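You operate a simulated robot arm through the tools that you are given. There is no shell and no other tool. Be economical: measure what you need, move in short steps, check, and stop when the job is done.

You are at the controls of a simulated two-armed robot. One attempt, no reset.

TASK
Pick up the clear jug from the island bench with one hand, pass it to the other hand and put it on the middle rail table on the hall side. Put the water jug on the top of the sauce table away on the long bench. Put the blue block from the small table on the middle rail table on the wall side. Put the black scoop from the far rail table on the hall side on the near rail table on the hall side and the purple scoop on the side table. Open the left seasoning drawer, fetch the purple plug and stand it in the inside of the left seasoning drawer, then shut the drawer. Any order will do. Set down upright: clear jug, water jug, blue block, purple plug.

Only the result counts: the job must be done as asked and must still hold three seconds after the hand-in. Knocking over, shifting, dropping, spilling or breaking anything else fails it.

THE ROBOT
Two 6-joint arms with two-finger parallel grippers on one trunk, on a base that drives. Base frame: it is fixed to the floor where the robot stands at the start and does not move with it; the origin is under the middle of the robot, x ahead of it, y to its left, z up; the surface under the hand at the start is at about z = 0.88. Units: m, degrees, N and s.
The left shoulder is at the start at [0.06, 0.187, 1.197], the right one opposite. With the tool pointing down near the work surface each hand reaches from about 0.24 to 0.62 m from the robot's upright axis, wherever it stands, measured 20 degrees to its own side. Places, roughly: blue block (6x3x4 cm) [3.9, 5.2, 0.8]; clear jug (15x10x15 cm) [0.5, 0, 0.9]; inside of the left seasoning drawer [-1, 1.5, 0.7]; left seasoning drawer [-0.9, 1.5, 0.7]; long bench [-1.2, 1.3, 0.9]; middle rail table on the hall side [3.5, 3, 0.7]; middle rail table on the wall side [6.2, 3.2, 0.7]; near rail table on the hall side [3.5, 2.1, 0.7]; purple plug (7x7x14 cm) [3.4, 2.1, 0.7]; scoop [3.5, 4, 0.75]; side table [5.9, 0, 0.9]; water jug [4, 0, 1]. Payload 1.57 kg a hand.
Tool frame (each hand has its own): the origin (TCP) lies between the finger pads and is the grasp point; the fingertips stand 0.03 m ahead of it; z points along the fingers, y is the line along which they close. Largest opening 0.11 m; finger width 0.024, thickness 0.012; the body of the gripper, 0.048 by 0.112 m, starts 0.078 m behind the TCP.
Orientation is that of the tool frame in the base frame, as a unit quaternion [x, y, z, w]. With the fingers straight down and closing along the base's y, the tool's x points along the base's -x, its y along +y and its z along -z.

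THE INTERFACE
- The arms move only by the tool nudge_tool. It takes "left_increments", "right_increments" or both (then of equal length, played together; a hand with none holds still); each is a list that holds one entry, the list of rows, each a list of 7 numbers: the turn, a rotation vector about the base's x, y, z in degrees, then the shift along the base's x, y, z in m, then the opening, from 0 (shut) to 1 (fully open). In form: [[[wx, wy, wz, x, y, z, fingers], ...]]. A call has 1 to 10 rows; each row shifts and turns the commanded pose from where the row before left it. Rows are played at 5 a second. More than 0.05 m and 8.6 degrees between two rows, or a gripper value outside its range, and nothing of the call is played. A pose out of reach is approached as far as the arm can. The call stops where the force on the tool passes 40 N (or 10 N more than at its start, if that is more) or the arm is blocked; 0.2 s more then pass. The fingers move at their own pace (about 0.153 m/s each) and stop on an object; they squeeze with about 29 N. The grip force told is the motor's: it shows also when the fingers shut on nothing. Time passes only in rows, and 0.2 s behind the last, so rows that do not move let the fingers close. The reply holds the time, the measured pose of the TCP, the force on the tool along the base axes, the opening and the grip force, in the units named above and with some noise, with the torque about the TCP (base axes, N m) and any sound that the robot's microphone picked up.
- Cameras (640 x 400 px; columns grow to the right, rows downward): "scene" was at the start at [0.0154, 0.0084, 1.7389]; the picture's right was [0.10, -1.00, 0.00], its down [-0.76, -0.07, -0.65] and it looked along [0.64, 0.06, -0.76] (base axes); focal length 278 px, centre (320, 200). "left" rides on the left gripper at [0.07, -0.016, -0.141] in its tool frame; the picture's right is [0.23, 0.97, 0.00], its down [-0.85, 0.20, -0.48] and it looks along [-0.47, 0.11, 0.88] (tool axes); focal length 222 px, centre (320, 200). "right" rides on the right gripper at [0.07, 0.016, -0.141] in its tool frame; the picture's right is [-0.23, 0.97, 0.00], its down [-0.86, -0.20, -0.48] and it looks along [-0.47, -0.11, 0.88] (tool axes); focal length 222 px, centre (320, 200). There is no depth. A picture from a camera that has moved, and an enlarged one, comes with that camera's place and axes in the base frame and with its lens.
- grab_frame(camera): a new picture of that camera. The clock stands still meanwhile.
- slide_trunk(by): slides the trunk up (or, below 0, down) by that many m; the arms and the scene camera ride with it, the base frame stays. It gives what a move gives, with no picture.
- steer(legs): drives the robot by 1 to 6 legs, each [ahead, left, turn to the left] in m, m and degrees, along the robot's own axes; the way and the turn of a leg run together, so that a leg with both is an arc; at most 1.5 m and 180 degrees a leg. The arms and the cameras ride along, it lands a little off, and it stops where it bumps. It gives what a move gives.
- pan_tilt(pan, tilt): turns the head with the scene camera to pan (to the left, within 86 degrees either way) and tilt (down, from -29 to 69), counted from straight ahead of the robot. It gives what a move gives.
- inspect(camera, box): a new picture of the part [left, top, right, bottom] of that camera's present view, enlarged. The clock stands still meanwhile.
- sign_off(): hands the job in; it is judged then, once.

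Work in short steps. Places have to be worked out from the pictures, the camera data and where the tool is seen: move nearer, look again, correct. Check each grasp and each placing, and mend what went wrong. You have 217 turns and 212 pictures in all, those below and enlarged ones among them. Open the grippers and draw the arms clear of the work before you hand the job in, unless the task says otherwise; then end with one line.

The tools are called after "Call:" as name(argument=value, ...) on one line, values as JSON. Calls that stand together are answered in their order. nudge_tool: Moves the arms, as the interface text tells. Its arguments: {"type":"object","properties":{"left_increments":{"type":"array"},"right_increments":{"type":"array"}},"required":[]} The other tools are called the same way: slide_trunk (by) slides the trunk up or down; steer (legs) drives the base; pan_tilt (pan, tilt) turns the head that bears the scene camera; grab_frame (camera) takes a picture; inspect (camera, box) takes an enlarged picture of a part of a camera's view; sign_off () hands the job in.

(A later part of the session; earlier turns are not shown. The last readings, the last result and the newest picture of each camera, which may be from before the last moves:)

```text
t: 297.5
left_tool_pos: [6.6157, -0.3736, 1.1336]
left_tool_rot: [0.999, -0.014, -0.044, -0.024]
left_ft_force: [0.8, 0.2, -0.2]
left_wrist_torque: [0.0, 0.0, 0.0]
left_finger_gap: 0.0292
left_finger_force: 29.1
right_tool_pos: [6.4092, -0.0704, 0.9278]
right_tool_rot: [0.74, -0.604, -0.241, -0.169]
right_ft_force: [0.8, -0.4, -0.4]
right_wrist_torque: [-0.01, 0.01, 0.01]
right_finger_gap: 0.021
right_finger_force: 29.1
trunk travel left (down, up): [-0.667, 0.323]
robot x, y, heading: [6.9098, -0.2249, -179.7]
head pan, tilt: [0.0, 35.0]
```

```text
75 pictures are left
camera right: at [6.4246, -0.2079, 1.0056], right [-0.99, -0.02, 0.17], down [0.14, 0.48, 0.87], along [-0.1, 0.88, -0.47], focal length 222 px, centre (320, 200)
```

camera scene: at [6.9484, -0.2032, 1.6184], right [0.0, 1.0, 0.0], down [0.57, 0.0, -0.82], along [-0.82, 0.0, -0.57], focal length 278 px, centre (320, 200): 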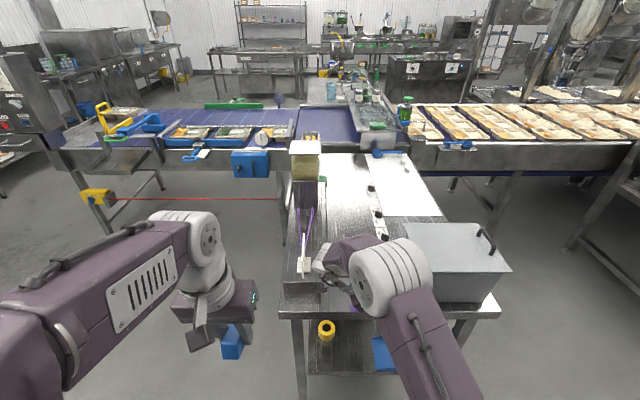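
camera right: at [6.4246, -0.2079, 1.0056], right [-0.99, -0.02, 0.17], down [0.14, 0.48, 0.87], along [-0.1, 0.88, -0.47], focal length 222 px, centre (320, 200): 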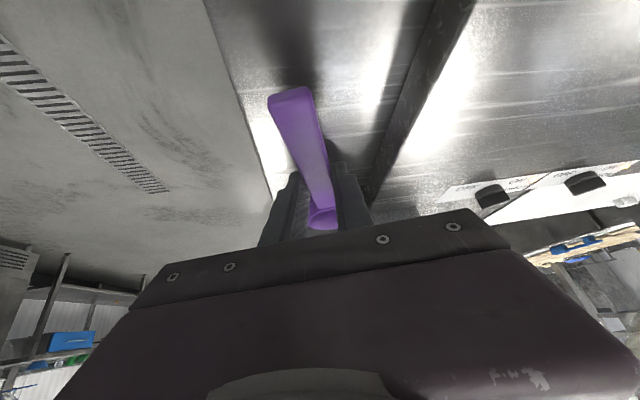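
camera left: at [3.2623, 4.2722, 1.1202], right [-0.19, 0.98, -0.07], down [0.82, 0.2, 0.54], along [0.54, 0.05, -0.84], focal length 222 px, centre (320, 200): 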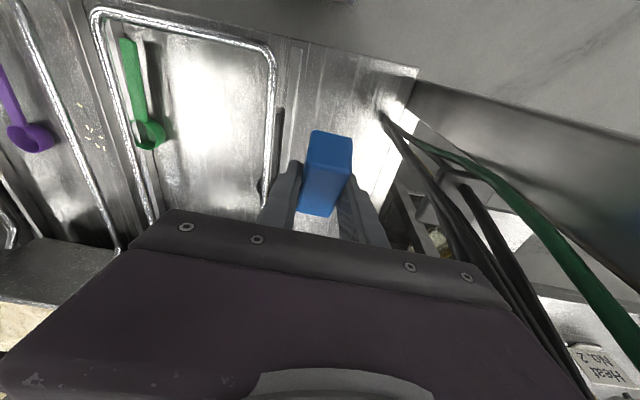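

Call:
slide_trunk(by=-0.012)

Call:
slide_trunk(by=-0.01)

Call:
slide_trunk(by=-0.008)

```text
t: 298.1
left_tool_pos: [6.616, -0.3744, 1.122]
left_tool_rot: [0.999, -0.014, -0.044, -0.023]
left_ft_force: [0.4, 0.2, -0.9]
left_wrist_torque: [0.02, -0.01, -0.01]
left_finger_gap: 0.0294
left_finger_force: 28.5
right_tool_pos: [6.4089, -0.0729, 0.9144]
right_tool_rot: [0.74, -0.605, -0.242, -0.169]
right_ft_force: [0.1, -0.1, 0.0]
right_wrist_torque: [-0.04, -0.08, 0.0]
right_finger_gap: 0.0209
right_finger_force: 29.1
trunk travel left (down, up): [-0.655, 0.335]
robot x, y, heading: [6.9091, -0.2216, -180.2]
head pan, tilt: [0.0, 35.0]
```

```text
t: 298.7
left_tool_pos: [6.6177, -0.3737, 1.1133]
left_tool_rot: [0.999, -0.013, -0.045, -0.024]
left_ft_force: [0.9, -0.9, -0.4]
left_wrist_torque: [0.0, 0.03, -0.01]
left_finger_gap: 0.0293
left_finger_force: 28.5
right_tool_pos: [6.4102, -0.0724, 0.9104]
right_tool_rot: [0.739, -0.606, -0.243, -0.165]
right_ft_force: [-7.9, 3.0, 37.6]
right_wrist_torque: [-5.63, -1.39, -1.08]
right_finger_gap: 0.0207
right_finger_force: 29.3
trunk travel left (down, up): [-0.645, 0.345]
robot x, y, heading: [6.9074, -0.2228, -180.0]
head pan, tilt: [0.0, 35.0]
```

```text
t: 299.0
left_tool_pos: [6.6188, -0.3738, 1.1115]
left_tool_rot: [0.999, -0.013, -0.045, -0.023]
left_ft_force: [0.9, -0.3, -0.4]
left_wrist_torque: [-0.01, 0.03, 0.01]
left_finger_gap: 0.0294
left_finger_force: 28.8
right_tool_pos: [6.4082, -0.0721, 0.9095]
right_tool_rot: [0.74, -0.605, -0.245, -0.163]
right_ft_force: [6.8, 2.2, 12.3]
right_wrist_torque: [-2.13, 0.17, 1.13]
right_finger_gap: 0.0211
right_finger_force: 29.3
trunk travel left (down, up): [-0.645, 0.345]
robot x, y, heading: [6.9107, -0.2225, -179.7]
head pan, tilt: [0.0, 35.0]
stopped: the force on the tool passed its limit at 55 N (the readings are from after the stop); the commanded pose is now the measured one
```

The torque shows the wrist side touching the trough behind. Raise 8 mm and look.

Call:
slide_trunk(by=0.008)

Call:
inspect(camera="scene", box=[270, 180, 430, 310])

Call:
inspect(camera="right", box=[200, 0, 440, 240])

```text
t: 299.6
left_tool_pos: [6.6164, -0.3739, 1.1202]
left_tool_rot: [0.999, -0.013, -0.043, -0.024]
left_ft_force: [-0.3, 0.6, 0.4]
left_wrist_torque: [0.02, 0.02, -0.01]
left_finger_gap: 0.0294
left_finger_force: 28.8
right_tool_pos: [6.4065, -0.0722, 0.9164]
right_tool_rot: [0.739, -0.606, -0.244, -0.164]
right_ft_force: [0.6, 0.4, -0.3]
right_wrist_torque: [0.0, 0.02, 0.02]
right_finger_gap: 0.021
right_finger_force: 29.4
trunk travel left (down, up): [-0.653, 0.337]
robot x, y, heading: [6.91, -0.2211, -180.0]
head pan, tilt: [0.0, 35.0]
```

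```text
3.08 times, centred on (350, 245) of scene
camera zoom: at [6.8796, -0.2234, 1.5881], right [0.0, 1.0, 0.0], down [0.57, 0.0, -0.82], along [-0.82, 0.0, -0.57], focal length 856 px, centre (228, 62)
```

zoom: 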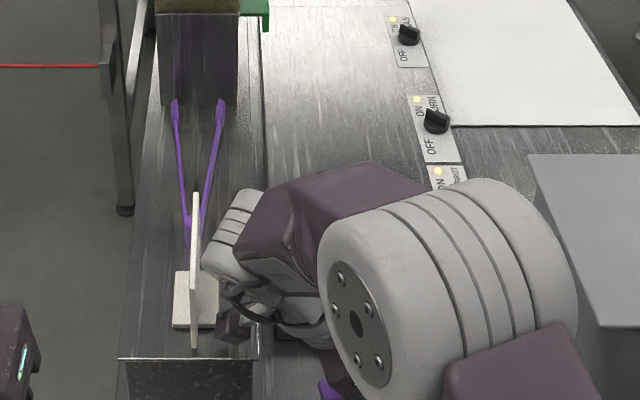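

```text
1.67 times, centred on (320, 120) of right
camera zoom: at [6.4233, -0.2082, 0.9948], right [-0.98, -0.02, 0.18], down [0.15, 0.48, 0.86], along [-0.1, 0.88, -0.47], focal length 370 px, centre (320, 333)
```

zoom: 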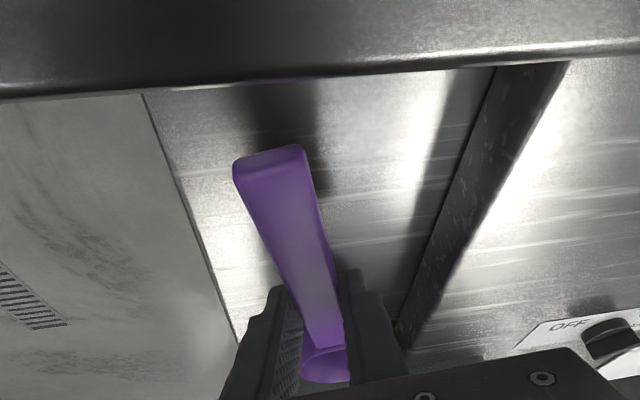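

Only the camera bracket touched the trough; nothing moved. I shift 4.5 cm to +y (robot's right) so it clears, then lower further.

Call:
steer(legs=[[0, -0.045, 0]])

Call:
slide_trunk(by=-0.015)

Call:
slide_trunk(by=-0.01)

Call:
slide_trunk(by=-0.008)

```text
t: 300.5
left_tool_pos: [6.6155, -0.3306, 1.12]
left_tool_rot: [0.999, -0.014, -0.044, -0.025]
left_ft_force: [-0.5, 0.0, -1.3]
left_wrist_torque: [-0.04, 0.03, -0.01]
left_finger_gap: 0.0293
left_finger_force: 29.6
right_tool_pos: [6.4049, -0.0274, 0.9163]
right_tool_rot: [0.739, -0.606, -0.244, -0.165]
right_ft_force: [0.0, 0.5, -0.3]
right_wrist_torque: [-0.05, -0.06, 0.0]
right_finger_gap: 0.021
right_finger_force: 28.9
trunk travel left (down, up): [-0.653, 0.337]
robot x, y, heading: [6.9077, -0.1785, -179.7]
head pan, tilt: [0.0, 35.0]
```

```text
t: 301.1
left_tool_pos: [6.6176, -0.3284, 1.1055]
left_tool_rot: [0.999, -0.013, -0.044, -0.024]
left_ft_force: [0.8, 0.4, -0.1]
left_wrist_torque: [-0.02, 0.06, -0.02]
left_finger_gap: 0.0294
left_finger_force: 28.9
right_tool_pos: [6.4068, -0.0286, 0.9026]
right_tool_rot: [0.739, -0.605, -0.246, -0.163]
right_ft_force: [-1.0, -2.2, 7.9]
right_wrist_torque: [0.61, 0.07, 0.09]
right_finger_gap: 0.021
right_finger_force: 29.4
trunk travel left (down, up): [-0.638, 0.352]
robot x, y, heading: [6.9049, -0.1797, -179.8]
head pan, tilt: [0.0, 35.0]
```

```text
t: 301.7
left_tool_pos: [6.6164, -0.3301, 1.0957]
left_tool_rot: [0.999, -0.013, -0.045, -0.024]
left_ft_force: [-0.8, -0.2, 0.3]
left_wrist_torque: [-0.01, -0.01, -0.02]
left_finger_gap: 0.0294
left_finger_force: 28.8
right_tool_pos: [6.4076, -0.0276, 0.8919]
right_tool_rot: [0.739, -0.606, -0.244, -0.164]
right_ft_force: [-0.4, -5.4, 13.8]
right_wrist_torque: [0.57, 0.05, 0.05]
right_finger_gap: 0.0209
right_finger_force: 29.2
trunk travel left (down, up): [-0.628, 0.362]
robot x, y, heading: [6.9082, -0.1773, -180.0]
head pan, tilt: [0.0, 35.0]
```

```text
t: 302.1
left_tool_pos: [6.6177, -0.3306, 1.0922]
left_tool_rot: [0.999, -0.014, -0.045, -0.025]
left_ft_force: [0.1, 0.7, -0.9]
left_wrist_torque: [0.01, 0.0, 0.01]
left_finger_gap: 0.0295
left_finger_force: 28.5
right_tool_pos: [6.4046, -0.0291, 0.8914]
right_tool_rot: [0.738, -0.605, -0.248, -0.163]
right_ft_force: [7.3, -5.1, 19.3]
right_wrist_torque: [-0.01, -0.49, -0.14]
right_finger_gap: 0.0208
right_finger_force: 28.6
trunk travel left (down, up): [-0.624, 0.366]
robot x, y, heading: [6.913, -0.1811, -180.1]
head pan, tilt: [0.0, 35.0]
stopped: the force on the tool passed its limit at 47 N (the readings are from after the stop); the commanded pose is now the measured one
```

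The scoop is on the table. Open, then raise with the trunk and look.

Call:
nudge_tool(right_increments=[[[0, 0, 0, 0, 0, 0.002, 0.3], [0, 0, 0, 0, 0, 0, 0.45], [0, 0, 0, 0, 0, 0, 0.45]]])

Call:
slide_trunk(by=0.15)

Call:
grab_frame(camera="right")

```text
t: 302.9
left_tool_pos: [6.615, -0.3309, 1.0905]
left_tool_rot: [0.999, -0.013, -0.043, -0.025]
left_ft_force: [-0.4, -1.0, -0.3]
left_wrist_torque: [0.01, 0.03, -0.01]
left_finger_gap: 0.0294
left_finger_force: 29.1
right_tool_pos: [6.4026, -0.0277, 0.8932]
right_tool_rot: [0.74, -0.605, -0.248, -0.16]
right_ft_force: [-12.8, -5.3, 18.2]
right_wrist_torque: [0.02, 0.09, 0.13]
right_finger_gap: 0.0366
right_finger_force: 0.0
trunk travel left (down, up): [-0.624, 0.366]
robot x, y, heading: [6.9111, -0.179, -179.9]
head pan, tilt: [0.0, 35.0]
```

```text
t: 304.6
left_tool_pos: [6.6151, -0.3287, 1.2405]
left_tool_rot: [0.999, -0.013, -0.044, -0.024]
left_ft_force: [1.0, -1.0, -0.9]
left_wrist_torque: [0.0, -0.02, 0.0]
left_finger_gap: 0.0294
left_finger_force: 28.5
right_tool_pos: [6.404, -0.0264, 1.0416]
right_tool_rot: [0.739, -0.605, -0.247, -0.162]
right_ft_force: [0.3, 0.8, -0.2]
right_wrist_torque: [-0.02, -0.01, 0.01]
right_finger_gap: 0.0494
right_finger_force: 0.0
trunk travel left (down, up): [-0.774, 0.216]
robot x, y, heading: [6.9071, -0.1811, -179.8]
head pan, tilt: [0.0, 35.0]
```

```text
72 pictures are left
camera right: at [6.4218, -0.1629, 1.1201], right [-0.98, -0.02, 0.19], down [0.15, 0.48, 0.86], along [-0.11, 0.88, -0.47], focal length 222 px, centre (320, 200)
```

right: 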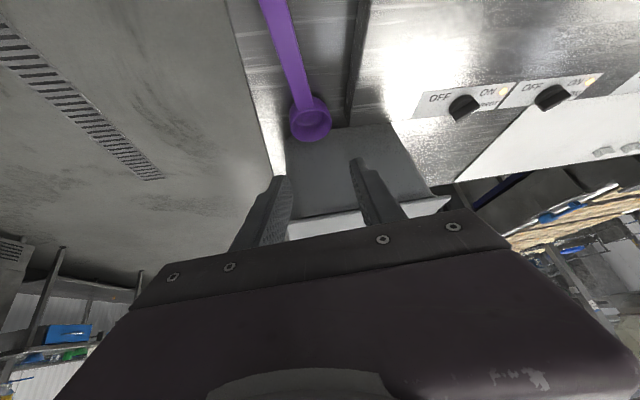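

Purple scoop placed. Back out, reset the right hand, and drive north to the wall-side middle rail table.

Call:
steer(legs=[[-0.35, 0, 0]])

Call:
nudge_tool(right_increments=[[[0, 0, 7.8, 0, 0, 0, 1], [0, 0, 7.8, 0, 0, 0, 1], [0, 0, 7.8, 0, 0, 0, 1], [0, 0, 7.8, 0, 0, 0, 1], [0, 0, 7.8, 0, 0, 0, 1], [0, 0, 7.8, 0.02, 0, 0, 1], [0, 0, 7.8, 0.02, 0, 0, 1], [0, 0, 7.8, 0.02, 0, 0.01, 1], [0, 0, 7.8, 0.02, 0, 0.01, 1]]])

Call:
steer(legs=[[0, -1.2, 0], [0, -1.1, 0], [0, -1.0, 0]])

Call:
grab_frame(camera="scene")

```text
t: 306.9
left_tool_pos: [6.9621, -0.3285, 1.241]
left_tool_rot: [0.999, -0.013, -0.044, -0.023]
left_ft_force: [-0.1, 0.5, -1.2]
left_wrist_torque: [0.03, -0.03, 0.01]
left_finger_gap: 0.0296
left_finger_force: 29.2
right_tool_pos: [6.7506, -0.0258, 1.0411]
right_tool_rot: [0.739, -0.606, -0.245, -0.161]
right_ft_force: [-0.2, -0.4, -0.5]
right_wrist_torque: [0.0, -0.01, 0.03]
right_finger_gap: 0.0497
right_finger_force: 0.0
trunk travel left (down, up): [-0.774, 0.216]
robot x, y, heading: [7.2588, -0.1786, 180.0]
head pan, tilt: [0.0, 35.0]
```

```text
t: 308.9
left_tool_pos: [6.965, -0.3275, 1.2419]
left_tool_rot: [0.999, -0.014, -0.044, -0.025]
left_ft_force: [-0.5, -1.0, -0.8]
left_wrist_torque: [-0.02, 0.0, -0.04]
left_finger_gap: 0.0294
left_finger_force: 28.8
right_tool_pos: [6.8337, -0.0262, 1.0615]
right_tool_rot: [0.953, -0.072, -0.294, 0.01]
right_ft_force: [0.1, 1.2, 0.3]
right_wrist_torque: [0.0, 0.03, 0.02]
right_finger_gap: 0.1102
right_finger_force: 0.1
trunk travel left (down, up): [-0.774, 0.216]
robot x, y, heading: [7.2567, -0.1803, -180.0]
head pan, tilt: [0.0, 35.0]
```

```text
t: 325.1
left_tool_pos: [7.0123, 3.0087, 1.2401]
left_tool_rot: [0.998, -0.033, -0.044, -0.026]
left_ft_force: [-0.5, 0.5, 0.0]
left_wrist_torque: [0.0, 0.02, 0.01]
left_finger_gap: 0.0293
left_finger_force: 29.0
right_tool_pos: [6.8929, 3.3168, 1.0605]
right_tool_rot: [0.951, -0.091, -0.296, 0.003]
right_ft_force: [-0.4, -0.5, -0.9]
right_wrist_torque: [0.02, 0.01, -0.01]
right_finger_gap: 0.11
right_finger_force: 0.1
trunk travel left (down, up): [-0.774, 0.216]
robot x, y, heading: [7.3121, 3.1492, 177.9]
head pan, tilt: [0.0, 35.0]
```

```text
71 pictures are left
camera scene: at [7.2819, 3.1491, 1.7089], right [0.04, 1.0, 0.0], down [0.57, -0.02, -0.82], along [-0.82, 0.03, -0.57], focal length 278 px, centre (320, 200)
```

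scene: 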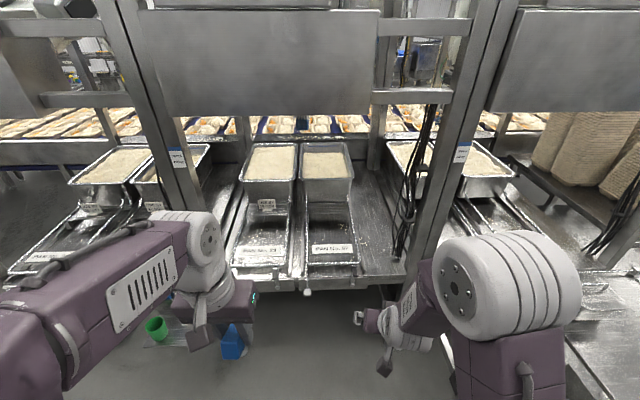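

The right strip of the middle wall table (y≈3.38–3.55, front edge x≈6.43) is free. I restore the left hand's grasp pitch and extend it; retract the right hand.

Call:
nudge_tool(left_increments=[[[0, 7.4, 0, -0.025, 0, -0.03, 0], [0, 7.4, 0, -0.025, 0, -0.03, 0], [0, 7.4, 0, -0.025, 0, -0.03, 0], [0, 0, 0, -0.025, 0, -0.03, 0], [0, 0, 0, -0.025, 0, -0.03, 0], [0, 0, 0, -0.025, 0, -0.03, 0], [0, 0, 0, -0.025, 0, -0.03, 0], [0, 0, 0, -0.025, 0, -0.03, 0]]], right_increments=[[[0, -7, 0, 0.01, 0, 0.01, 1], [0, -7, 0, 0.01, 0, 0.01, 1], [0, -7, 0, 0.01, 0, 0.01, 1], [0, -7, 0, 0.01, 0, 0.01, 1], [0, 0, 0, 0.01, 0, 0, 1], [0, 0, 0, 0.01, 0, 0, 1], [0, 0, 0, 0.01, 0, 0, 1], [0, 0, 0, 0, 0, 0, 1]]])

Call:
steer(legs=[[0, -0.46, 2.1], [0.25, 0, 0]])

Call:
grab_frame(camera="scene")

```text
t: 326.9
left_tool_pos: [6.8116, 3.0105, 0.9999]
left_tool_rot: [0.971, -0.037, -0.235, -0.018]
left_ft_force: [-0.6, -0.9, -0.3]
left_wrist_torque: [0.0, 0.01, 0.0]
left_finger_gap: 0.0293
left_finger_force: 28.8
right_tool_pos: [6.9612, 3.3208, 1.0984]
right_tool_rot: [0.994, -0.087, -0.056, -0.018]
right_ft_force: [-1.0, -0.1, 0.6]
right_wrist_torque: [-0.02, -0.03, 0.05]
right_finger_gap: 0.1099
right_finger_force: 0.0
right hand out of reach, approached as far as the arm can: row 1, 2, 3
trunk travel left (down, up): [-0.774, 0.216]
robot x, y, heading: [7.3135, 3.1468, 177.9]
head pan, tilt: [0.0, 35.0]
```

```text
t: 331.1
left_tool_pos: [6.5822, 3.4376, 1.0017]
left_tool_rot: [0.972, -0.015, -0.236, -0.013]
left_ft_force: [1.0, -0.2, -0.5]
left_wrist_torque: [0.03, 0.0, -0.01]
left_finger_gap: 0.0292
left_finger_force: 28.7
right_tool_pos: [6.7167, 3.756, 1.0989]
right_tool_rot: [0.996, -0.064, -0.057, -0.017]
right_ft_force: [-0.2, 0.7, 0.4]
right_wrist_torque: [0.02, 0.02, -0.01]
right_finger_gap: 0.11
right_finger_force: 0.1
trunk travel left (down, up): [-0.774, 0.216]
robot x, y, heading: [7.0717, 3.5955, -179.3]
head pan, tilt: [0.0, 35.0]
```

```text
70 pictures are left
camera scene: at [7.0444, 3.5996, 1.709], right [-0.01, 1.0, 0.0], down [0.57, 0.0, -0.82], along [-0.82, -0.01, -0.57], focal length 278 px, centre (320, 200)
```

scene: 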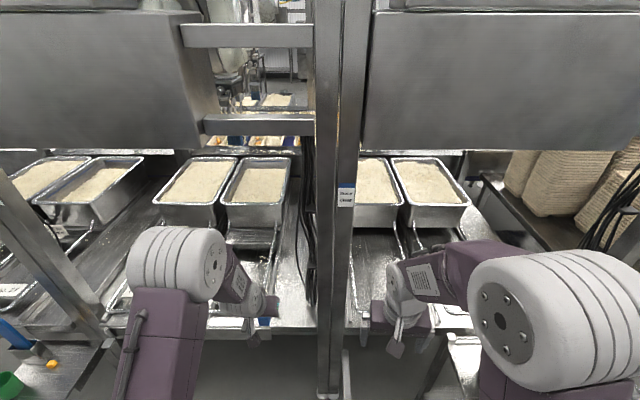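

Post and cables are clear of the hand's line (y≈3.44). Drive in 0.25 and lower most of the way.

Call:
steer(legs=[[0.25, 0, -0.7]])

Call:
slide_trunk(by=-0.18)

Call:
grab_frame(camera="left")

Call:
inspect(camera="scene", box=[190, 180, 380, 330])

```text
t: 332.9
left_tool_pos: [6.333, 3.4446, 1.002]
left_tool_rot: [0.972, -0.021, -0.236, -0.014]
left_ft_force: [0.3, 0.1, -1.0]
left_wrist_torque: [-0.02, 0.01, 0.01]
left_finger_gap: 0.0292
left_finger_force: 29.4
right_tool_pos: [6.4722, 3.7606, 1.0987]
right_tool_rot: [0.996, -0.071, -0.056, -0.017]
right_ft_force: [-0.7, 0.7, 0.1]
right_wrist_torque: [0.02, -0.02, -0.01]
right_finger_gap: 0.11
right_finger_force: 0.1
trunk travel left (down, up): [-0.774, 0.216]
robot x, y, heading: [6.8249, 3.5957, 179.5]
head pan, tilt: [0.0, 35.0]
```

```text
t: 334.9
left_tool_pos: [6.3319, 3.4451, 0.8207]
left_tool_rot: [0.972, -0.021, -0.234, -0.014]
left_ft_force: [0.2, 0.0, -0.8]
left_wrist_torque: [0.02, -0.01, 0.03]
left_finger_gap: 0.0295
left_finger_force: 29.1
right_tool_pos: [6.4698, 3.7612, 0.9179]
right_tool_rot: [0.996, -0.071, -0.056, -0.017]
right_ft_force: [-0.5, 0.7, 0.0]
right_wrist_torque: [0.0, 0.0, -0.01]
right_finger_gap: 0.11
right_finger_force: 0.0
trunk travel left (down, up): [-0.594, 0.396]
robot x, y, heading: [6.8258, 3.5975, 179.6]
head pan, tilt: [0.0, 35.0]
```

```text
69 pictures are left
camera left: at [6.4587, 3.4534, 0.9145], right [0.15, -0.98, -0.12], down [-0.55, -0.19, 0.81], along [-0.82, -0.06, -0.57], focal length 222 px, centre (320, 200)
```

left: 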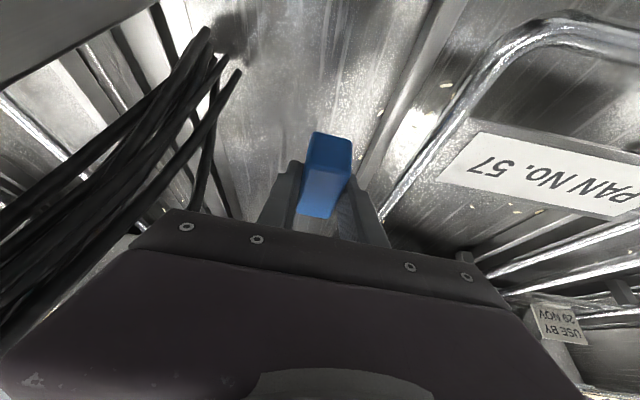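

```text
2.67 times, centred on (285, 255) of scene
camera zoom: at [6.7949, 3.5995, 1.529], right [0.01, 1.0, 0.0], down [0.57, 0.0, -0.82], along [-0.82, 0.01, -0.57], focal length 741 px, centre (413, 53)
```

zoom: 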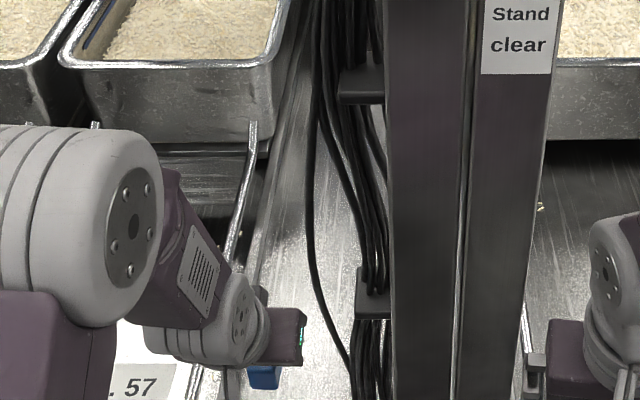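

Clear of cables (they meet the table at y≈3.55). Lower to contact.

Call:
slide_trunk(by=-0.075)

Call:
slide_trunk(by=-0.008)

Call:
slide_trunk(by=-0.006)

```text
t: 336.0
left_tool_pos: [6.3314, 3.4459, 0.7459]
left_tool_rot: [0.972, -0.021, -0.236, -0.014]
left_ft_force: [0.5, 0.1, 0.0]
left_wrist_torque: [0.01, 0.02, 0.01]
left_finger_gap: 0.0296
left_finger_force: 28.9
right_tool_pos: [6.4709, 3.7599, 0.8431]
right_tool_rot: [0.996, -0.071, -0.056, -0.017]
right_ft_force: [0.0, 0.1, 0.2]
right_wrist_torque: [0.0, 0.02, -0.01]
right_finger_gap: 0.1102
right_finger_force: 0.1
trunk travel left (down, up): [-0.519, 0.471]
robot x, y, heading: [6.8265, 3.6002, 179.4]
head pan, tilt: [0.0, 35.0]
```

```text
t: 336.6
left_tool_pos: [6.3321, 3.4449, 0.7388]
left_tool_rot: [0.972, -0.021, -0.235, -0.015]
left_ft_force: [0.6, 0.5, -0.1]
left_wrist_torque: [-0.03, 0.0, -0.06]
left_finger_gap: 0.0293
left_finger_force: 29.1
right_tool_pos: [6.4709, 3.7604, 0.836]
right_tool_rot: [0.996, -0.071, -0.056, -0.017]
right_ft_force: [0.4, 0.8, -0.7]
right_wrist_torque: [0.01, 0.0, 0.01]
right_finger_gap: 0.1101
right_finger_force: 0.1
trunk travel left (down, up): [-0.511, 0.479]
robot x, y, heading: [6.8232, 3.5974, 179.8]
head pan, tilt: [0.0, 35.0]
```

```text
t: 337.1
left_tool_pos: [6.3322, 3.4456, 0.7332]
left_tool_rot: [0.972, -0.022, -0.235, -0.015]
left_ft_force: [-0.4, -0.4, 2.4]
left_wrist_torque: [-0.07, -0.03, -0.01]
left_finger_gap: 0.0292
left_finger_force: 29.3
right_tool_pos: [6.4707, 3.7612, 0.8296]
right_tool_rot: [0.996, -0.071, -0.057, -0.016]
right_ft_force: [0.4, 0.0, 0.5]
right_wrist_torque: [0.0, -0.03, 0.02]
right_finger_gap: 0.11
right_finger_force: 0.0
trunk travel left (down, up): [-0.505, 0.485]
robot x, y, heading: [6.8266, 3.5978, 179.6]
head pan, tilt: [0.0, 35.0]
```

Light contact starts. Release the block gently and raise.

Call:
nudge_tool(left_increments=[[[0, 0, 0, 0, 0, 0, 0.3], [0, 0, 0, 0, 0, 0, 0.5], [0, 0, 0, 0, 0, 0, 0.5]]])

Call:
slide_trunk(by=0.15)

Call:
grab_frame(camera="left")

```text
t: 337.9
left_tool_pos: [6.332, 3.4459, 0.7325]
left_tool_rot: [0.972, -0.022, -0.235, -0.015]
left_ft_force: [1.6, 2.9, 3.7]
left_wrist_torque: [0.0, -0.05, 0.0]
left_finger_gap: 0.0525
left_finger_force: 0.0
right_tool_pos: [6.4702, 3.7608, 0.8292]
right_tool_rot: [0.996, -0.071, -0.057, -0.016]
right_ft_force: [-0.1, -0.4, -0.5]
right_wrist_torque: [-0.02, -0.02, 0.01]
right_finger_gap: 0.1098
right_finger_force: 0.0
trunk travel left (down, up): [-0.505, 0.485]
robot x, y, heading: [6.8248, 3.5972, 179.6]
head pan, tilt: [0.0, 35.0]
```

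```text
t: 339.7
left_tool_pos: [6.3322, 3.4459, 0.8818]
left_tool_rot: [0.972, -0.02, -0.234, -0.014]
left_ft_force: [-0.1, 1.0, 0.1]
left_wrist_torque: [0.01, 0.01, -0.04]
left_finger_gap: 0.0548
left_finger_force: 0.1
right_tool_pos: [6.4706, 3.7609, 0.9791]
right_tool_rot: [0.996, -0.071, -0.056, -0.017]
right_ft_force: [-0.1, -0.2, -0.1]
right_wrist_torque: [-0.01, -0.03, 0.01]
right_finger_gap: 0.1103
right_finger_force: 0.0
trunk travel left (down, up): [-0.655, 0.335]
robot x, y, heading: [6.8261, 3.6001, 179.5]
head pan, tilt: [0.0, 35.0]
```

```text
67 pictures are left
camera left: at [6.4586, 3.4534, 0.9754], right [0.15, -0.98, -0.12], down [-0.55, -0.19, 0.81], along [-0.82, -0.06, -0.57], focal length 222 px, centre (320, 200)
```

left: 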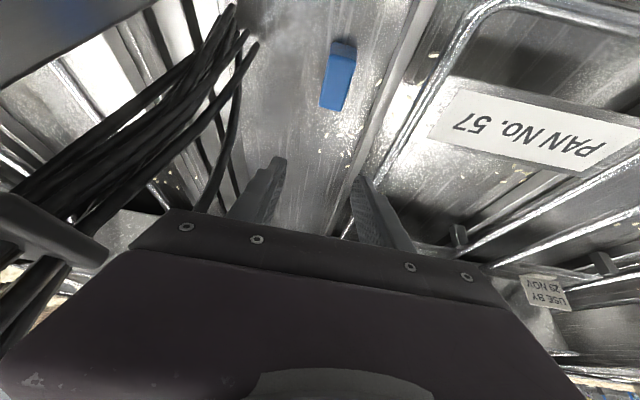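

Block stands on the wall-side table. Retract the left hand and drive back around the conveyor end to the south of the sauce table.

Call:
steer(legs=[[-0.5, 0, 0.4]])

Call:
nudge_tool(left_increments=[[[0, -7.4, 0, 0.03, 0, 0.02, 1], [0, -7.4, 0, 0.03, 0, 0.02, 1], [0, -7.4, 0, 0.03, 0, 0.02, 1], [0, -3, 0, 0.03, 0, 0.02, 1], [0, 0, 0, 0.02, 0, 0.02, 1]]])

Call:
steer(legs=[[0, 1.5, 0], [0, 1.5, 0], [0, 1.5, 0], [0, 1.45, 0]])

Call:
steer(legs=[[0, 0.3, 0], [1.5, 0, 0], [1.5, 0, 0]])

Call:
pan_tilt(pan=-45, tilt=25)

Call:
grab_frame(camera="scene")

```text
t: 342.6
left_tool_pos: [6.8347, 3.4414, 0.8825]
left_tool_rot: [0.972, -0.02, -0.235, -0.014]
left_ft_force: [0.3, 0.1, -0.1]
left_wrist_torque: [0.04, -0.01, -0.01]
left_finger_gap: 0.055
left_finger_force: 0.0
right_tool_pos: [6.9723, 3.7563, 0.9791]
right_tool_rot: [0.996, -0.069, -0.056, -0.017]
right_ft_force: [-0.5, -0.7, 0.0]
right_wrist_torque: [0.02, -0.02, -0.01]
right_finger_gap: 0.11
right_finger_force: 0.0
trunk travel left (down, up): [-0.655, 0.335]
robot x, y, heading: [7.3289, 3.5938, 179.8]
head pan, tilt: [0.0, 35.0]
```

```text
t: 343.8
left_tool_pos: [6.977, 3.4411, 0.9813]
left_tool_rot: [1.0, -0.016, -0.017, -0.018]
left_ft_force: [0.4, 0.1, -0.4]
left_wrist_torque: [0.0, 0.05, 0.01]
left_finger_gap: 0.1103
left_finger_force: 0.1
right_tool_pos: [6.9722, 3.7574, 0.9809]
right_tool_rot: [0.996, -0.069, -0.056, -0.016]
right_ft_force: [0.5, -0.4, -1.3]
right_wrist_torque: [0.02, -0.02, -0.02]
right_finger_gap: 0.1097
right_finger_force: 0.1
trunk travel left (down, up): [-0.655, 0.335]
robot x, y, heading: [7.3271, 3.5946, 180.0]
head pan, tilt: [0.0, 35.0]
```

```text
t: 372.0
left_tool_pos: [7.1505, -2.4969, 0.9798]
left_tool_rot: [1.0, 0.011, -0.018, -0.017]
left_ft_force: [0.0, 0.5, 0.3]
left_wrist_torque: [0.01, 0.01, -0.02]
left_finger_gap: 0.1097
left_finger_force: 0.1
right_tool_pos: [7.1295, -2.1825, 0.9799]
right_tool_rot: [0.997, -0.043, -0.056, -0.016]
right_ft_force: [1.1, -0.1, 0.4]
right_wrist_torque: [0.0, -0.01, -0.04]
right_finger_gap: 0.1101
right_finger_force: 0.1
trunk travel left (down, up): [-0.655, 0.335]
robot x, y, heading: [7.4903, -2.3243, -177.1]
head pan, tilt: [0.0, 35.0]
```

```text
t: 388.1
left_tool_pos: [4.1696, -3.0024, 0.9803]
left_tool_rot: [1.0, 0.018, -0.017, -0.017]
left_ft_force: [0.8, 0.3, 0.5]
left_wrist_torque: [-0.03, -0.01, -0.01]
left_finger_gap: 0.1101
left_finger_force: 0.0
right_tool_pos: [4.1454, -2.6862, 0.9798]
right_tool_rot: [0.998, -0.037, -0.057, -0.015]
right_ft_force: [0.2, -0.4, 0.5]
right_wrist_torque: [-0.01, 0.02, 0.0]
right_finger_gap: 0.1103
right_finger_force: 0.0
trunk travel left (down, up): [-0.655, 0.335]
robot x, y, heading: [4.5094, -2.8245, -176.1]
head pan, tilt: [0.0, 35.0]
```

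```text
t: 389.2
left_tool_pos: [4.1703, -3.0008, 0.9809]
left_tool_rot: [1.0, 0.018, -0.017, -0.017]
left_ft_force: [0.7, 1.3, 0.4]
left_wrist_torque: [0.01, 0.01, 0.0]
left_finger_gap: 0.1099
left_finger_force: 0.2
right_tool_pos: [4.1446, -2.6868, 0.9801]
right_tool_rot: [0.998, -0.037, -0.056, -0.015]
right_ft_force: [-0.1, -0.3, 0.1]
right_wrist_torque: [-0.01, 0.01, -0.02]
right_finger_gap: 0.1103
right_finger_force: 0.1
trunk travel left (down, up): [-0.655, 0.335]
robot x, y, heading: [4.5125, -2.8236, -176.4]
head pan, tilt: [-45.0, 25.0]
```

```text
66 pictures are left
camera scene: at [4.4983, -2.7581, 1.6057], right [0.66, 0.75, 0.0], down [0.32, -0.28, -0.91], along [-0.68, 0.6, -0.42], focal length 278 px, centre (320, 200)
```

scene: 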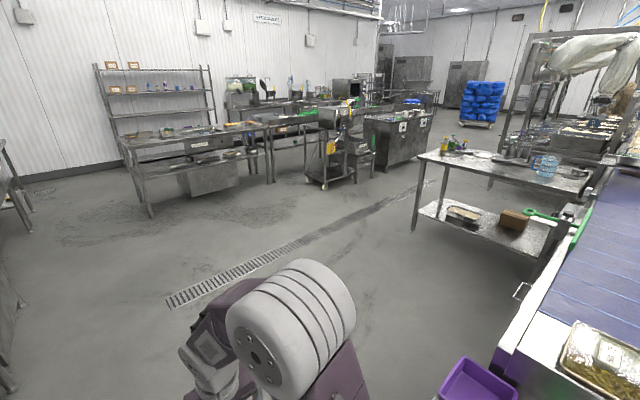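

The jug is near (4.07, -0.1) on the sauce table. Move to x≈3.87, turn to face +y, approach to 0.9 m and look.

Call:
steer(legs=[[0.65, 0, 0], [0, 0, -93.6], [1.5, 0, 0]])

Call:
pan_tilt(pan=-5, tilt=28)

Call:
grab_frame(camera="scene")

```text
t: 403.9
left_tool_pos: [3.7642, -0.9954, 0.9813]
left_tool_rot: [-0.685, 0.728, -0.001, 0.025]
left_ft_force: [0.4, -0.8, 0.3]
left_wrist_torque: [0.02, 0.0, 0.02]
left_finger_gap: 0.1102
left_finger_force: 0.1
right_tool_pos: [4.0824, -0.9997, 0.9797]
right_tool_rot: [-0.644, 0.763, 0.027, 0.052]
right_ft_force: [0.1, -0.3, -0.2]
right_wrist_torque: [0.01, 0.0, -0.02]
right_finger_gap: 0.1101
right_finger_force: 0.1
trunk travel left (down, up): [-0.655, 0.335]
robot x, y, heading: [3.9131, -1.3545, 88.2]
head pan, tilt: [-45.0, 25.0]
```

```text
t: 405.0
left_tool_pos: [3.7668, -0.9939, 0.9809]
left_tool_rot: [-0.686, 0.728, 0.0, 0.023]
left_ft_force: [-0.4, -0.3, 0.8]
left_wrist_torque: [0.03, -0.02, -0.01]
left_finger_gap: 0.1101
left_finger_force: 0.1
right_tool_pos: [4.0822, -1.0007, 0.9804]
right_tool_rot: [-0.644, 0.762, 0.027, 0.052]
right_ft_force: [-0.2, 0.3, 0.4]
right_wrist_torque: [0.03, -0.04, -0.01]
right_finger_gap: 0.1101
right_finger_force: 0.0
trunk travel left (down, up): [-0.655, 0.335]
robot x, y, heading: [3.9141, -1.3523, 88.2]
head pan, tilt: [-5.0, 28.0]
```

```text
65 pictures are left
camera scene: at [3.919, -1.3187, 1.6009], right [0.99, -0.12, 0.0], down [-0.06, -0.47, -0.88], along [0.1, 0.88, -0.47], focal length 278 px, centre (320, 200)
```

scene: 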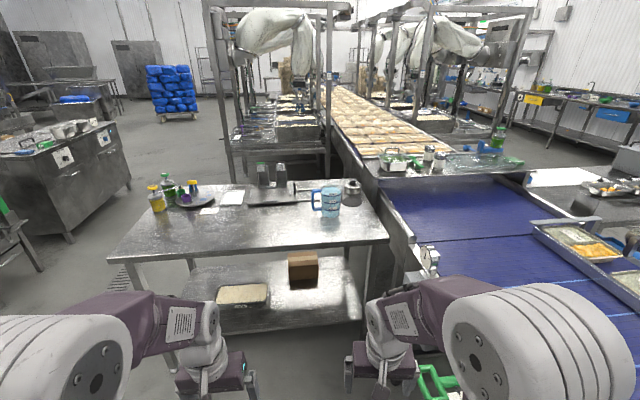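

Zoom on the water jug.

Call:
inspect(camera="scene", box=[290, 165, 370, 235])

```text
5.71 times, centred on (330, 200) of scene
camera zoom: at [3.919, -1.3187, 1.6009], right [0.99, -0.12, 0.0], down [-0.06, -0.47, -0.88], along [0.1, 0.88, -0.47], focal length 1589 px, centre (263, 200)
```

zoom: 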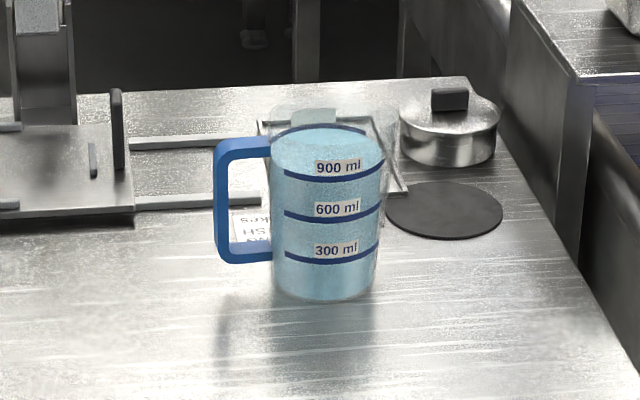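

The water jug (≈1 kg) has its handle toward -x; I'll grip its body from above, closing along y. To gain reach I turn the robot 24° left so the right shoulder is forward, and raise the trunk.

Call:
slide_trunk(by=0.14)

Call:
steer(legs=[[0, 0, 24], [0.547, -0.273, 0]])

Call:
pan_tilt(pan=-25, tilt=42)

Call:
grab_frame(camera="scene")

```text
t: 406.7
left_tool_pos: [3.7659, -0.9945, 1.1214]
left_tool_rot: [-0.686, 0.727, -0.001, 0.025]
left_ft_force: [0.4, 0.7, -0.1]
left_wrist_torque: [-0.01, 0.02, -0.01]
left_finger_gap: 0.1099
left_finger_force: 0.1
right_tool_pos: [4.0821, -0.9998, 1.1203]
right_tool_rot: [-0.645, 0.762, 0.028, 0.051]
right_ft_force: [-0.9, -0.7, -0.4]
right_wrist_torque: [-0.02, 0.0, -0.01]
right_finger_gap: 0.1099
right_finger_force: 0.0
trunk travel left (down, up): [-0.795, 0.195]
robot x, y, heading: [3.9072, -1.3516, 88.1]
head pan, tilt: [-5.0, 28.0]
```

```text
t: 411.3
left_tool_pos: [3.6792, -0.4777, 1.1211]
left_tool_rot: [0.823, -0.568, -0.005, -0.026]
left_ft_force: [0.2, 0.8, 0.6]
left_wrist_torque: [0.02, -0.02, 0.04]
left_finger_gap: 0.11
left_finger_force: 0.1
right_tool_pos: [3.9691, -0.3526, 1.1201]
right_tool_rot: [0.791, -0.61, -0.037, -0.046]
right_ft_force: [-0.2, 0.3, -0.1]
right_wrist_torque: [0.03, -0.01, 0.03]
right_finger_gap: 0.1101
right_finger_force: 0.0
trunk travel left (down, up): [-0.795, 0.195]
robot x, y, heading: [3.9556, -0.7407, 112.7]
head pan, tilt: [-5.0, 28.0]
```

```text
t: 412.2
left_tool_pos: [3.6789, -0.4769, 1.1211]
left_tool_rot: [0.823, -0.567, -0.005, -0.025]
left_ft_force: [0.5, -0.7, -0.3]
left_wrist_torque: [0.02, -0.01, -0.03]
left_finger_gap: 0.11
left_finger_force: 0.0
right_tool_pos: [3.9699, -0.3525, 1.1199]
right_tool_rot: [0.791, -0.61, -0.037, -0.044]
right_ft_force: [0.1, 0.1, 0.1]
right_wrist_torque: [-0.03, 0.01, -0.01]
right_finger_gap: 0.11
right_finger_force: 0.0
trunk travel left (down, up): [-0.795, 0.195]
robot x, y, heading: [3.9581, -0.7378, 112.9]
head pan, tilt: [-25.0, 42.0]
```

```text
63 pictures are left
camera scene: at [3.9833, -0.712, 1.7195], right [1.0, -0.04, 0.0], down [-0.03, -0.67, -0.74], along [0.03, 0.74, -0.67], focal length 278 px, centre (320, 200)
```

scene: 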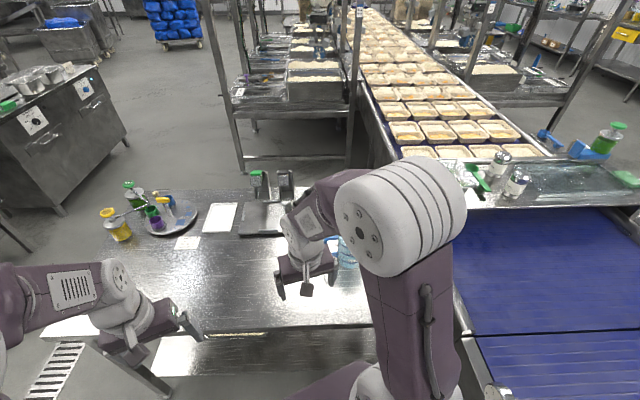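

The arm hides the jug. I level the right tool and yaw it +65° so it closes along y, then use its camera.

Call:
nudge_tool(right_increments=[[[-6.7, 0, 0, 0, 0, 0.01, 1], [0, 0, 8.1, 0.005, 0, 0.01, 1], [0, 0, 8.1, 0.005, 0, 0.01, 1], [0, 0, 8.1, 0.005, 0, 0, 1], [0, 0, 8.1, 0.005, 0, 0, 1], [0, 0, 8.1, 0.005, 0, 0, 1], [0, 0, 8.1, 0.005, 0, 0, 1], [0, 0, 8.1, 0.005, 0, 0, 1], [0, 0, 8.1, 0.005, 0, 0, 1]]])

Call:
grab_frame(camera="right")

```text
t: 414.2
left_tool_pos: [3.6789, -0.4774, 1.1215]
left_tool_rot: [0.823, -0.567, -0.004, -0.025]
left_ft_force: [0.8, -0.5, -0.1]
left_wrist_torque: [0.03, -0.04, 0.0]
left_finger_gap: 0.11
left_finger_force: 0.1
right_tool_pos: [4.0092, -0.3518, 1.1493]
right_tool_rot: [0.996, -0.091, -0.001, 0.003]
right_ft_force: [0.4, 0.5, 0.5]
right_wrist_torque: [0.01, 0.02, 0.03]
right_finger_gap: 0.11
right_finger_force: 0.0
trunk travel left (down, up): [-0.795, 0.195]
robot x, y, heading: [3.9598, -0.739, 112.8]
head pan, tilt: [-25.0, 42.0]
```

```text
62 pictures are left
camera right: at [4.0749, -0.38, 1.2913], right [-0.4, -0.92, 0.0], down [-0.8, 0.35, 0.48], along [-0.44, 0.19, -0.88], focal length 222 px, centre (320, 200)
```

right: 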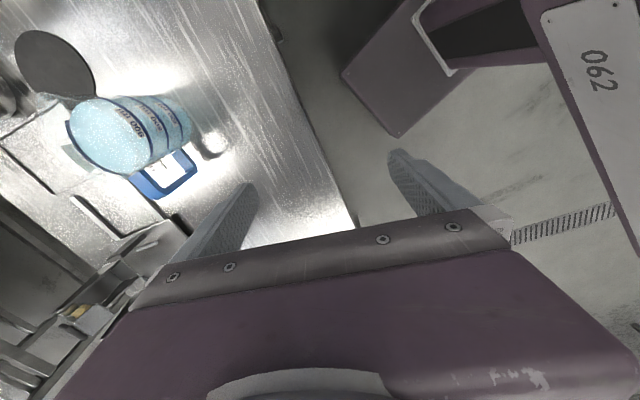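

Jug centre ≈ (4.115, -0.095). Move the hand close above it at safe height and look again.

Call:
nudge_tool(right_increments=[[[0, 0, 0, 0.018, 0.042, 0.004, 1], [0, 0, 0, 0.018, 0.042, 0.004, 1], [0, 0, 0, 0.018, 0.042, 0.004, 1], [0, 0, 0, 0.018, 0.042, 0.004, 1], [0, 0, 0, 0.018, 0.042, 0, 1]]])

Call:
grab_frame(camera="right")

```text
t: 415.4
left_tool_pos: [3.6792, -0.4745, 1.1208]
left_tool_rot: [0.823, -0.567, -0.004, -0.024]
left_ft_force: [0.3, 0.7, 0.2]
left_wrist_torque: [0.0, 0.02, -0.01]
left_finger_gap: 0.11
left_finger_force: 0.0
right_tool_pos: [4.1014, -0.1405, 1.1658]
right_tool_rot: [0.996, -0.092, -0.001, 0.004]
right_ft_force: [0.5, 0.8, -0.8]
right_wrist_torque: [-0.03, -0.01, 0.02]
right_finger_gap: 0.1098
right_finger_force: 0.0
trunk travel left (down, up): [-0.795, 0.195]
robot x, y, heading: [3.9614, -0.739, 112.6]
head pan, tilt: [-25.0, 42.0]
```

```text
61 pictures are left
camera right: at [4.1669, -0.1685, 1.3064], right [-0.4, -0.92, 0.01], down [-0.8, 0.36, 0.48], along [-0.44, 0.18, -0.88], focal length 222 px, centre (320, 200)
```

right: 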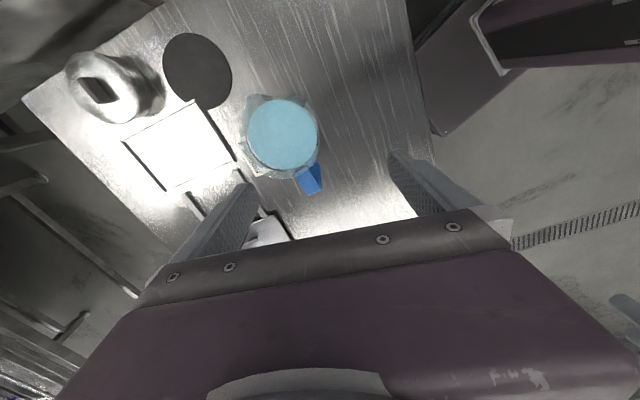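

Zoom for accurate centring.

Call:
inspect(camera="right", box=[220, 70, 360, 210])

```text
2.86 times, centred on (290, 140) of right
camera zoom: at [4.1669, -0.1685, 1.3064], right [-0.4, -0.92, 0.01], down [-0.8, 0.36, 0.48], along [-0.44, 0.18, -0.88], focal length 635 px, centre (406, 371)
```

zoom: 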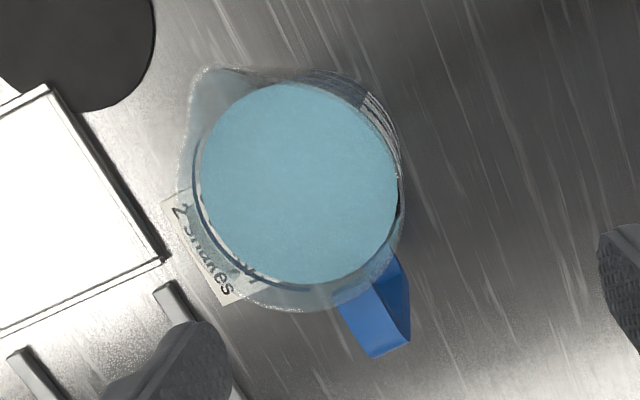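

Rim Ø≈9.7 cm, centre ≈ (4.126, -0.100), handle direction ~194°. Yaw 15° more and move above centre, down to just above the rim.

Call:
nudge_tool(right_increments=[[[0, 0, 7.5, 0.012, 0.02, 0, 1], [0, 0, 7.5, 0.0125, 0.0205, 0, 1], [0, 0, 0, 0, 0, -0.03, 1], [0, 0, 0, 0, 0, -0.03, 1]]])

Call:
inspect(camera="right", box=[180, 60, 460, 240])

```text
t: 416.4
left_tool_pos: [3.6778, -0.477, 1.1205]
left_tool_rot: [0.824, -0.567, -0.005, -0.024]
left_ft_force: [0.3, 0.1, -0.4]
left_wrist_torque: [0.0, 0.0, -0.01]
left_finger_gap: 0.1098
left_finger_force: 0.0
right_tool_pos: [4.1247, -0.0994, 1.1044]
right_tool_rot: [0.999, 0.039, -0.001, 0.002]
right_ft_force: [0.6, 0.1, -0.3]
right_wrist_torque: [0.01, 0.0, 0.0]
right_finger_gap: 0.1098
right_finger_force: 0.0
trunk travel left (down, up): [-0.795, 0.195]
robot x, y, heading: [3.957, -0.7401, 112.7]
head pan, tilt: [-25.0, 42.0]
```

```text
2.22 times, centred on (320, 150) of right
camera zoom: at [4.1952, -0.1091, 1.2459], right [-0.15, -0.99, 0.0], down [-0.87, 0.13, 0.48], along [-0.47, 0.07, -0.88], focal length 494 px, centre (320, 311)
```

zoom: 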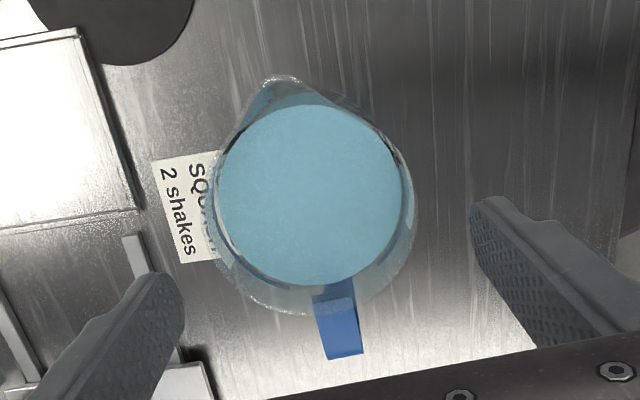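

Aligned within 3 mm. Descend around the body.

Call:
nudge_tool(right_increments=[[[0, 0, 0, 0.002, 0.001, -0.025, 1], [0, 0, 0, 0.001, 0, -0.02, 1], [0, 0, 0, 0, 0, -0.02, 1]]])

Call:
inspect(camera="right", box=[180, 60, 460, 240])

```text
t: 417.2
left_tool_pos: [3.6792, -0.4774, 1.121]
left_tool_rot: [0.823, -0.567, -0.004, -0.024]
left_ft_force: [-0.2, 0.8, 0.8]
left_wrist_torque: [0.01, -0.02, -0.02]
left_finger_gap: 0.1102
left_finger_force: 0.1
right_tool_pos: [4.1274, -0.1, 1.0403]
right_tool_rot: [0.999, 0.039, -0.002, 0.002]
right_ft_force: [0.2, 0.4, -0.1]
right_wrist_torque: [0.02, -0.02, 0.01]
right_finger_gap: 0.1099
right_finger_force: 0.0
trunk travel left (down, up): [-0.795, 0.195]
robot x, y, heading: [3.9589, -0.7417, 112.6]
head pan, tilt: [-25.0, 42.0]
```

```text
2.22 times, centred on (320, 150) of right
camera zoom: at [4.1981, -0.1096, 1.1814], right [-0.15, -0.99, 0.01], down [-0.87, 0.13, 0.48], along [-0.47, 0.07, -0.88], focal length 494 px, centre (320, 311)
```

zoom: 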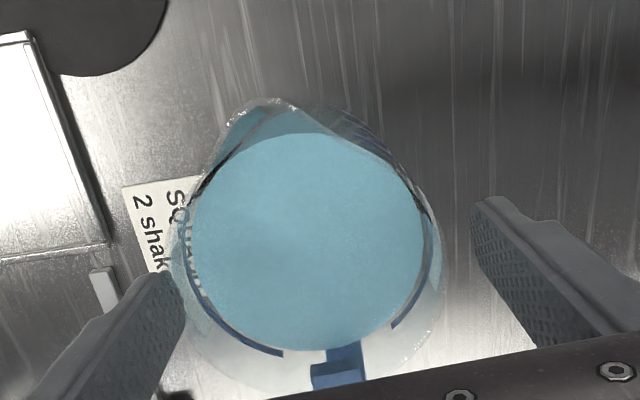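

Rim still ~2.5 mm toward +y; small correction and continue to the grip height.

Call:
nudge_tool(right_increments=[[[0, 0, 0, 0.003, 0.0025, 0, 1], [0, 0, 0, 0.002, 0, -0.015, 1], [0, 0, 0, 0, 0, -0.02, 1], [0, 0, 0, 0, 0, -0.02, 1], [0, 0, 0, 0, 0, 0, 1]]])

Call:
inspect(camera="right", box=[180, 60, 460, 240])

```text
t: 418.4
left_tool_pos: [3.6795, -0.4773, 1.1214]
left_tool_rot: [0.823, -0.568, -0.005, -0.025]
left_ft_force: [-0.1, -0.5, -0.5]
left_wrist_torque: [0.01, 0.01, 0.02]
left_finger_gap: 0.1099
left_finger_force: 0.2
right_tool_pos: [4.1328, -0.0977, 0.9858]
right_tool_rot: [0.999, 0.039, -0.001, 0.002]
right_ft_force: [-0.4, 0.2, -0.5]
right_wrist_torque: [0.04, -0.02, -0.01]
right_finger_gap: 0.11
right_finger_force: 0.2
trunk travel left (down, up): [-0.795, 0.195]
robot x, y, heading: [3.9599, -0.7433, 112.8]
head pan, tilt: [-25.0, 42.0]
```

```text
2.22 times, centred on (320, 150) of right
camera zoom: at [4.2026, -0.1083, 1.1275], right [-0.15, -0.99, 0.0], down [-0.87, 0.13, 0.48], along [-0.47, 0.07, -0.88], focal length 494 px, centre (320, 311)
```

zoom: 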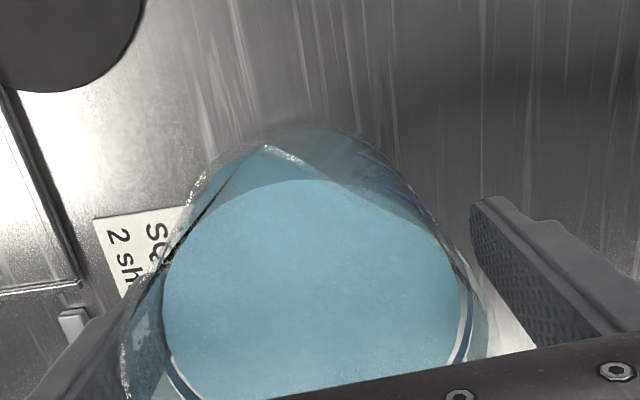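

Fingers straddle the body; close gently.

Call:
nudge_tool(right_increments=[[[0, 0, 0, 0, 0, 0, 0.9], [0, 0, 0, 0, 0, 0, 0.85], [0, 0, 0, 0, 0, 0, 0.8], [0, 0, 0, 0, 0, 0, 0.6], [0, 0, 0, 0, 0, 0, 0.3], [0, 0, 0, 0, 0, 0, 0], [0, 0, 0, 0, 0, 0, 0]]])

Call:
slide_trunk(by=0.02)

Call:
grab_frame(camera="right")

```text
t: 420.0
left_tool_pos: [3.68, -0.477, 1.1196]
left_tool_rot: [0.823, -0.567, -0.004, -0.024]
left_ft_force: [0.5, -0.5, 0.1]
left_wrist_torque: [-0.04, -0.04, 0.0]
left_finger_gap: 0.1101
left_finger_force: 0.0
right_tool_pos: [4.1326, -0.0983, 0.9858]
right_tool_rot: [0.999, 0.04, -0.001, 0.003]
right_ft_force: [0.7, 3.1, 0.1]
right_wrist_torque: [0.07, 0.09, -0.13]
right_finger_gap: 0.09
right_finger_force: 29.5
trunk travel left (down, up): [-0.795, 0.195]
robot x, y, heading: [3.9602, -0.7426, 112.7]
head pan, tilt: [-25.0, 42.0]
```

```text
t: 420.6
left_tool_pos: [3.6806, -0.4779, 1.1406]
left_tool_rot: [0.823, -0.567, -0.005, -0.025]
left_ft_force: [0.5, -0.1, 0.2]
left_wrist_torque: [-0.05, 0.0, -0.02]
left_finger_gap: 0.1099
left_finger_force: 0.2
right_tool_pos: [4.1323, -0.0986, 1.0058]
right_tool_rot: [0.999, 0.04, 0.0, 0.003]
right_ft_force: [0.1, 0.7, -10.5]
right_wrist_torque: [-0.03, -0.3, 0.0]
right_finger_gap: 0.0901
right_finger_force: 29.3
trunk travel left (down, up): [-0.815, 0.175]
robot x, y, heading: [3.9549, -0.7406, 112.6]
head pan, tilt: [-25.0, 42.0]
```

```text
56 pictures are left
camera right: at [4.2027, -0.1075, 1.1466], right [-0.15, -0.99, 0.01], down [-0.87, 0.13, 0.48], along [-0.47, 0.07, -0.88], focal length 222 px, centre (320, 200)
```

right: 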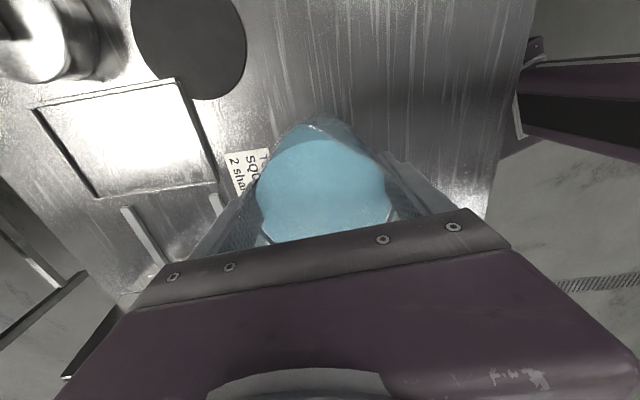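

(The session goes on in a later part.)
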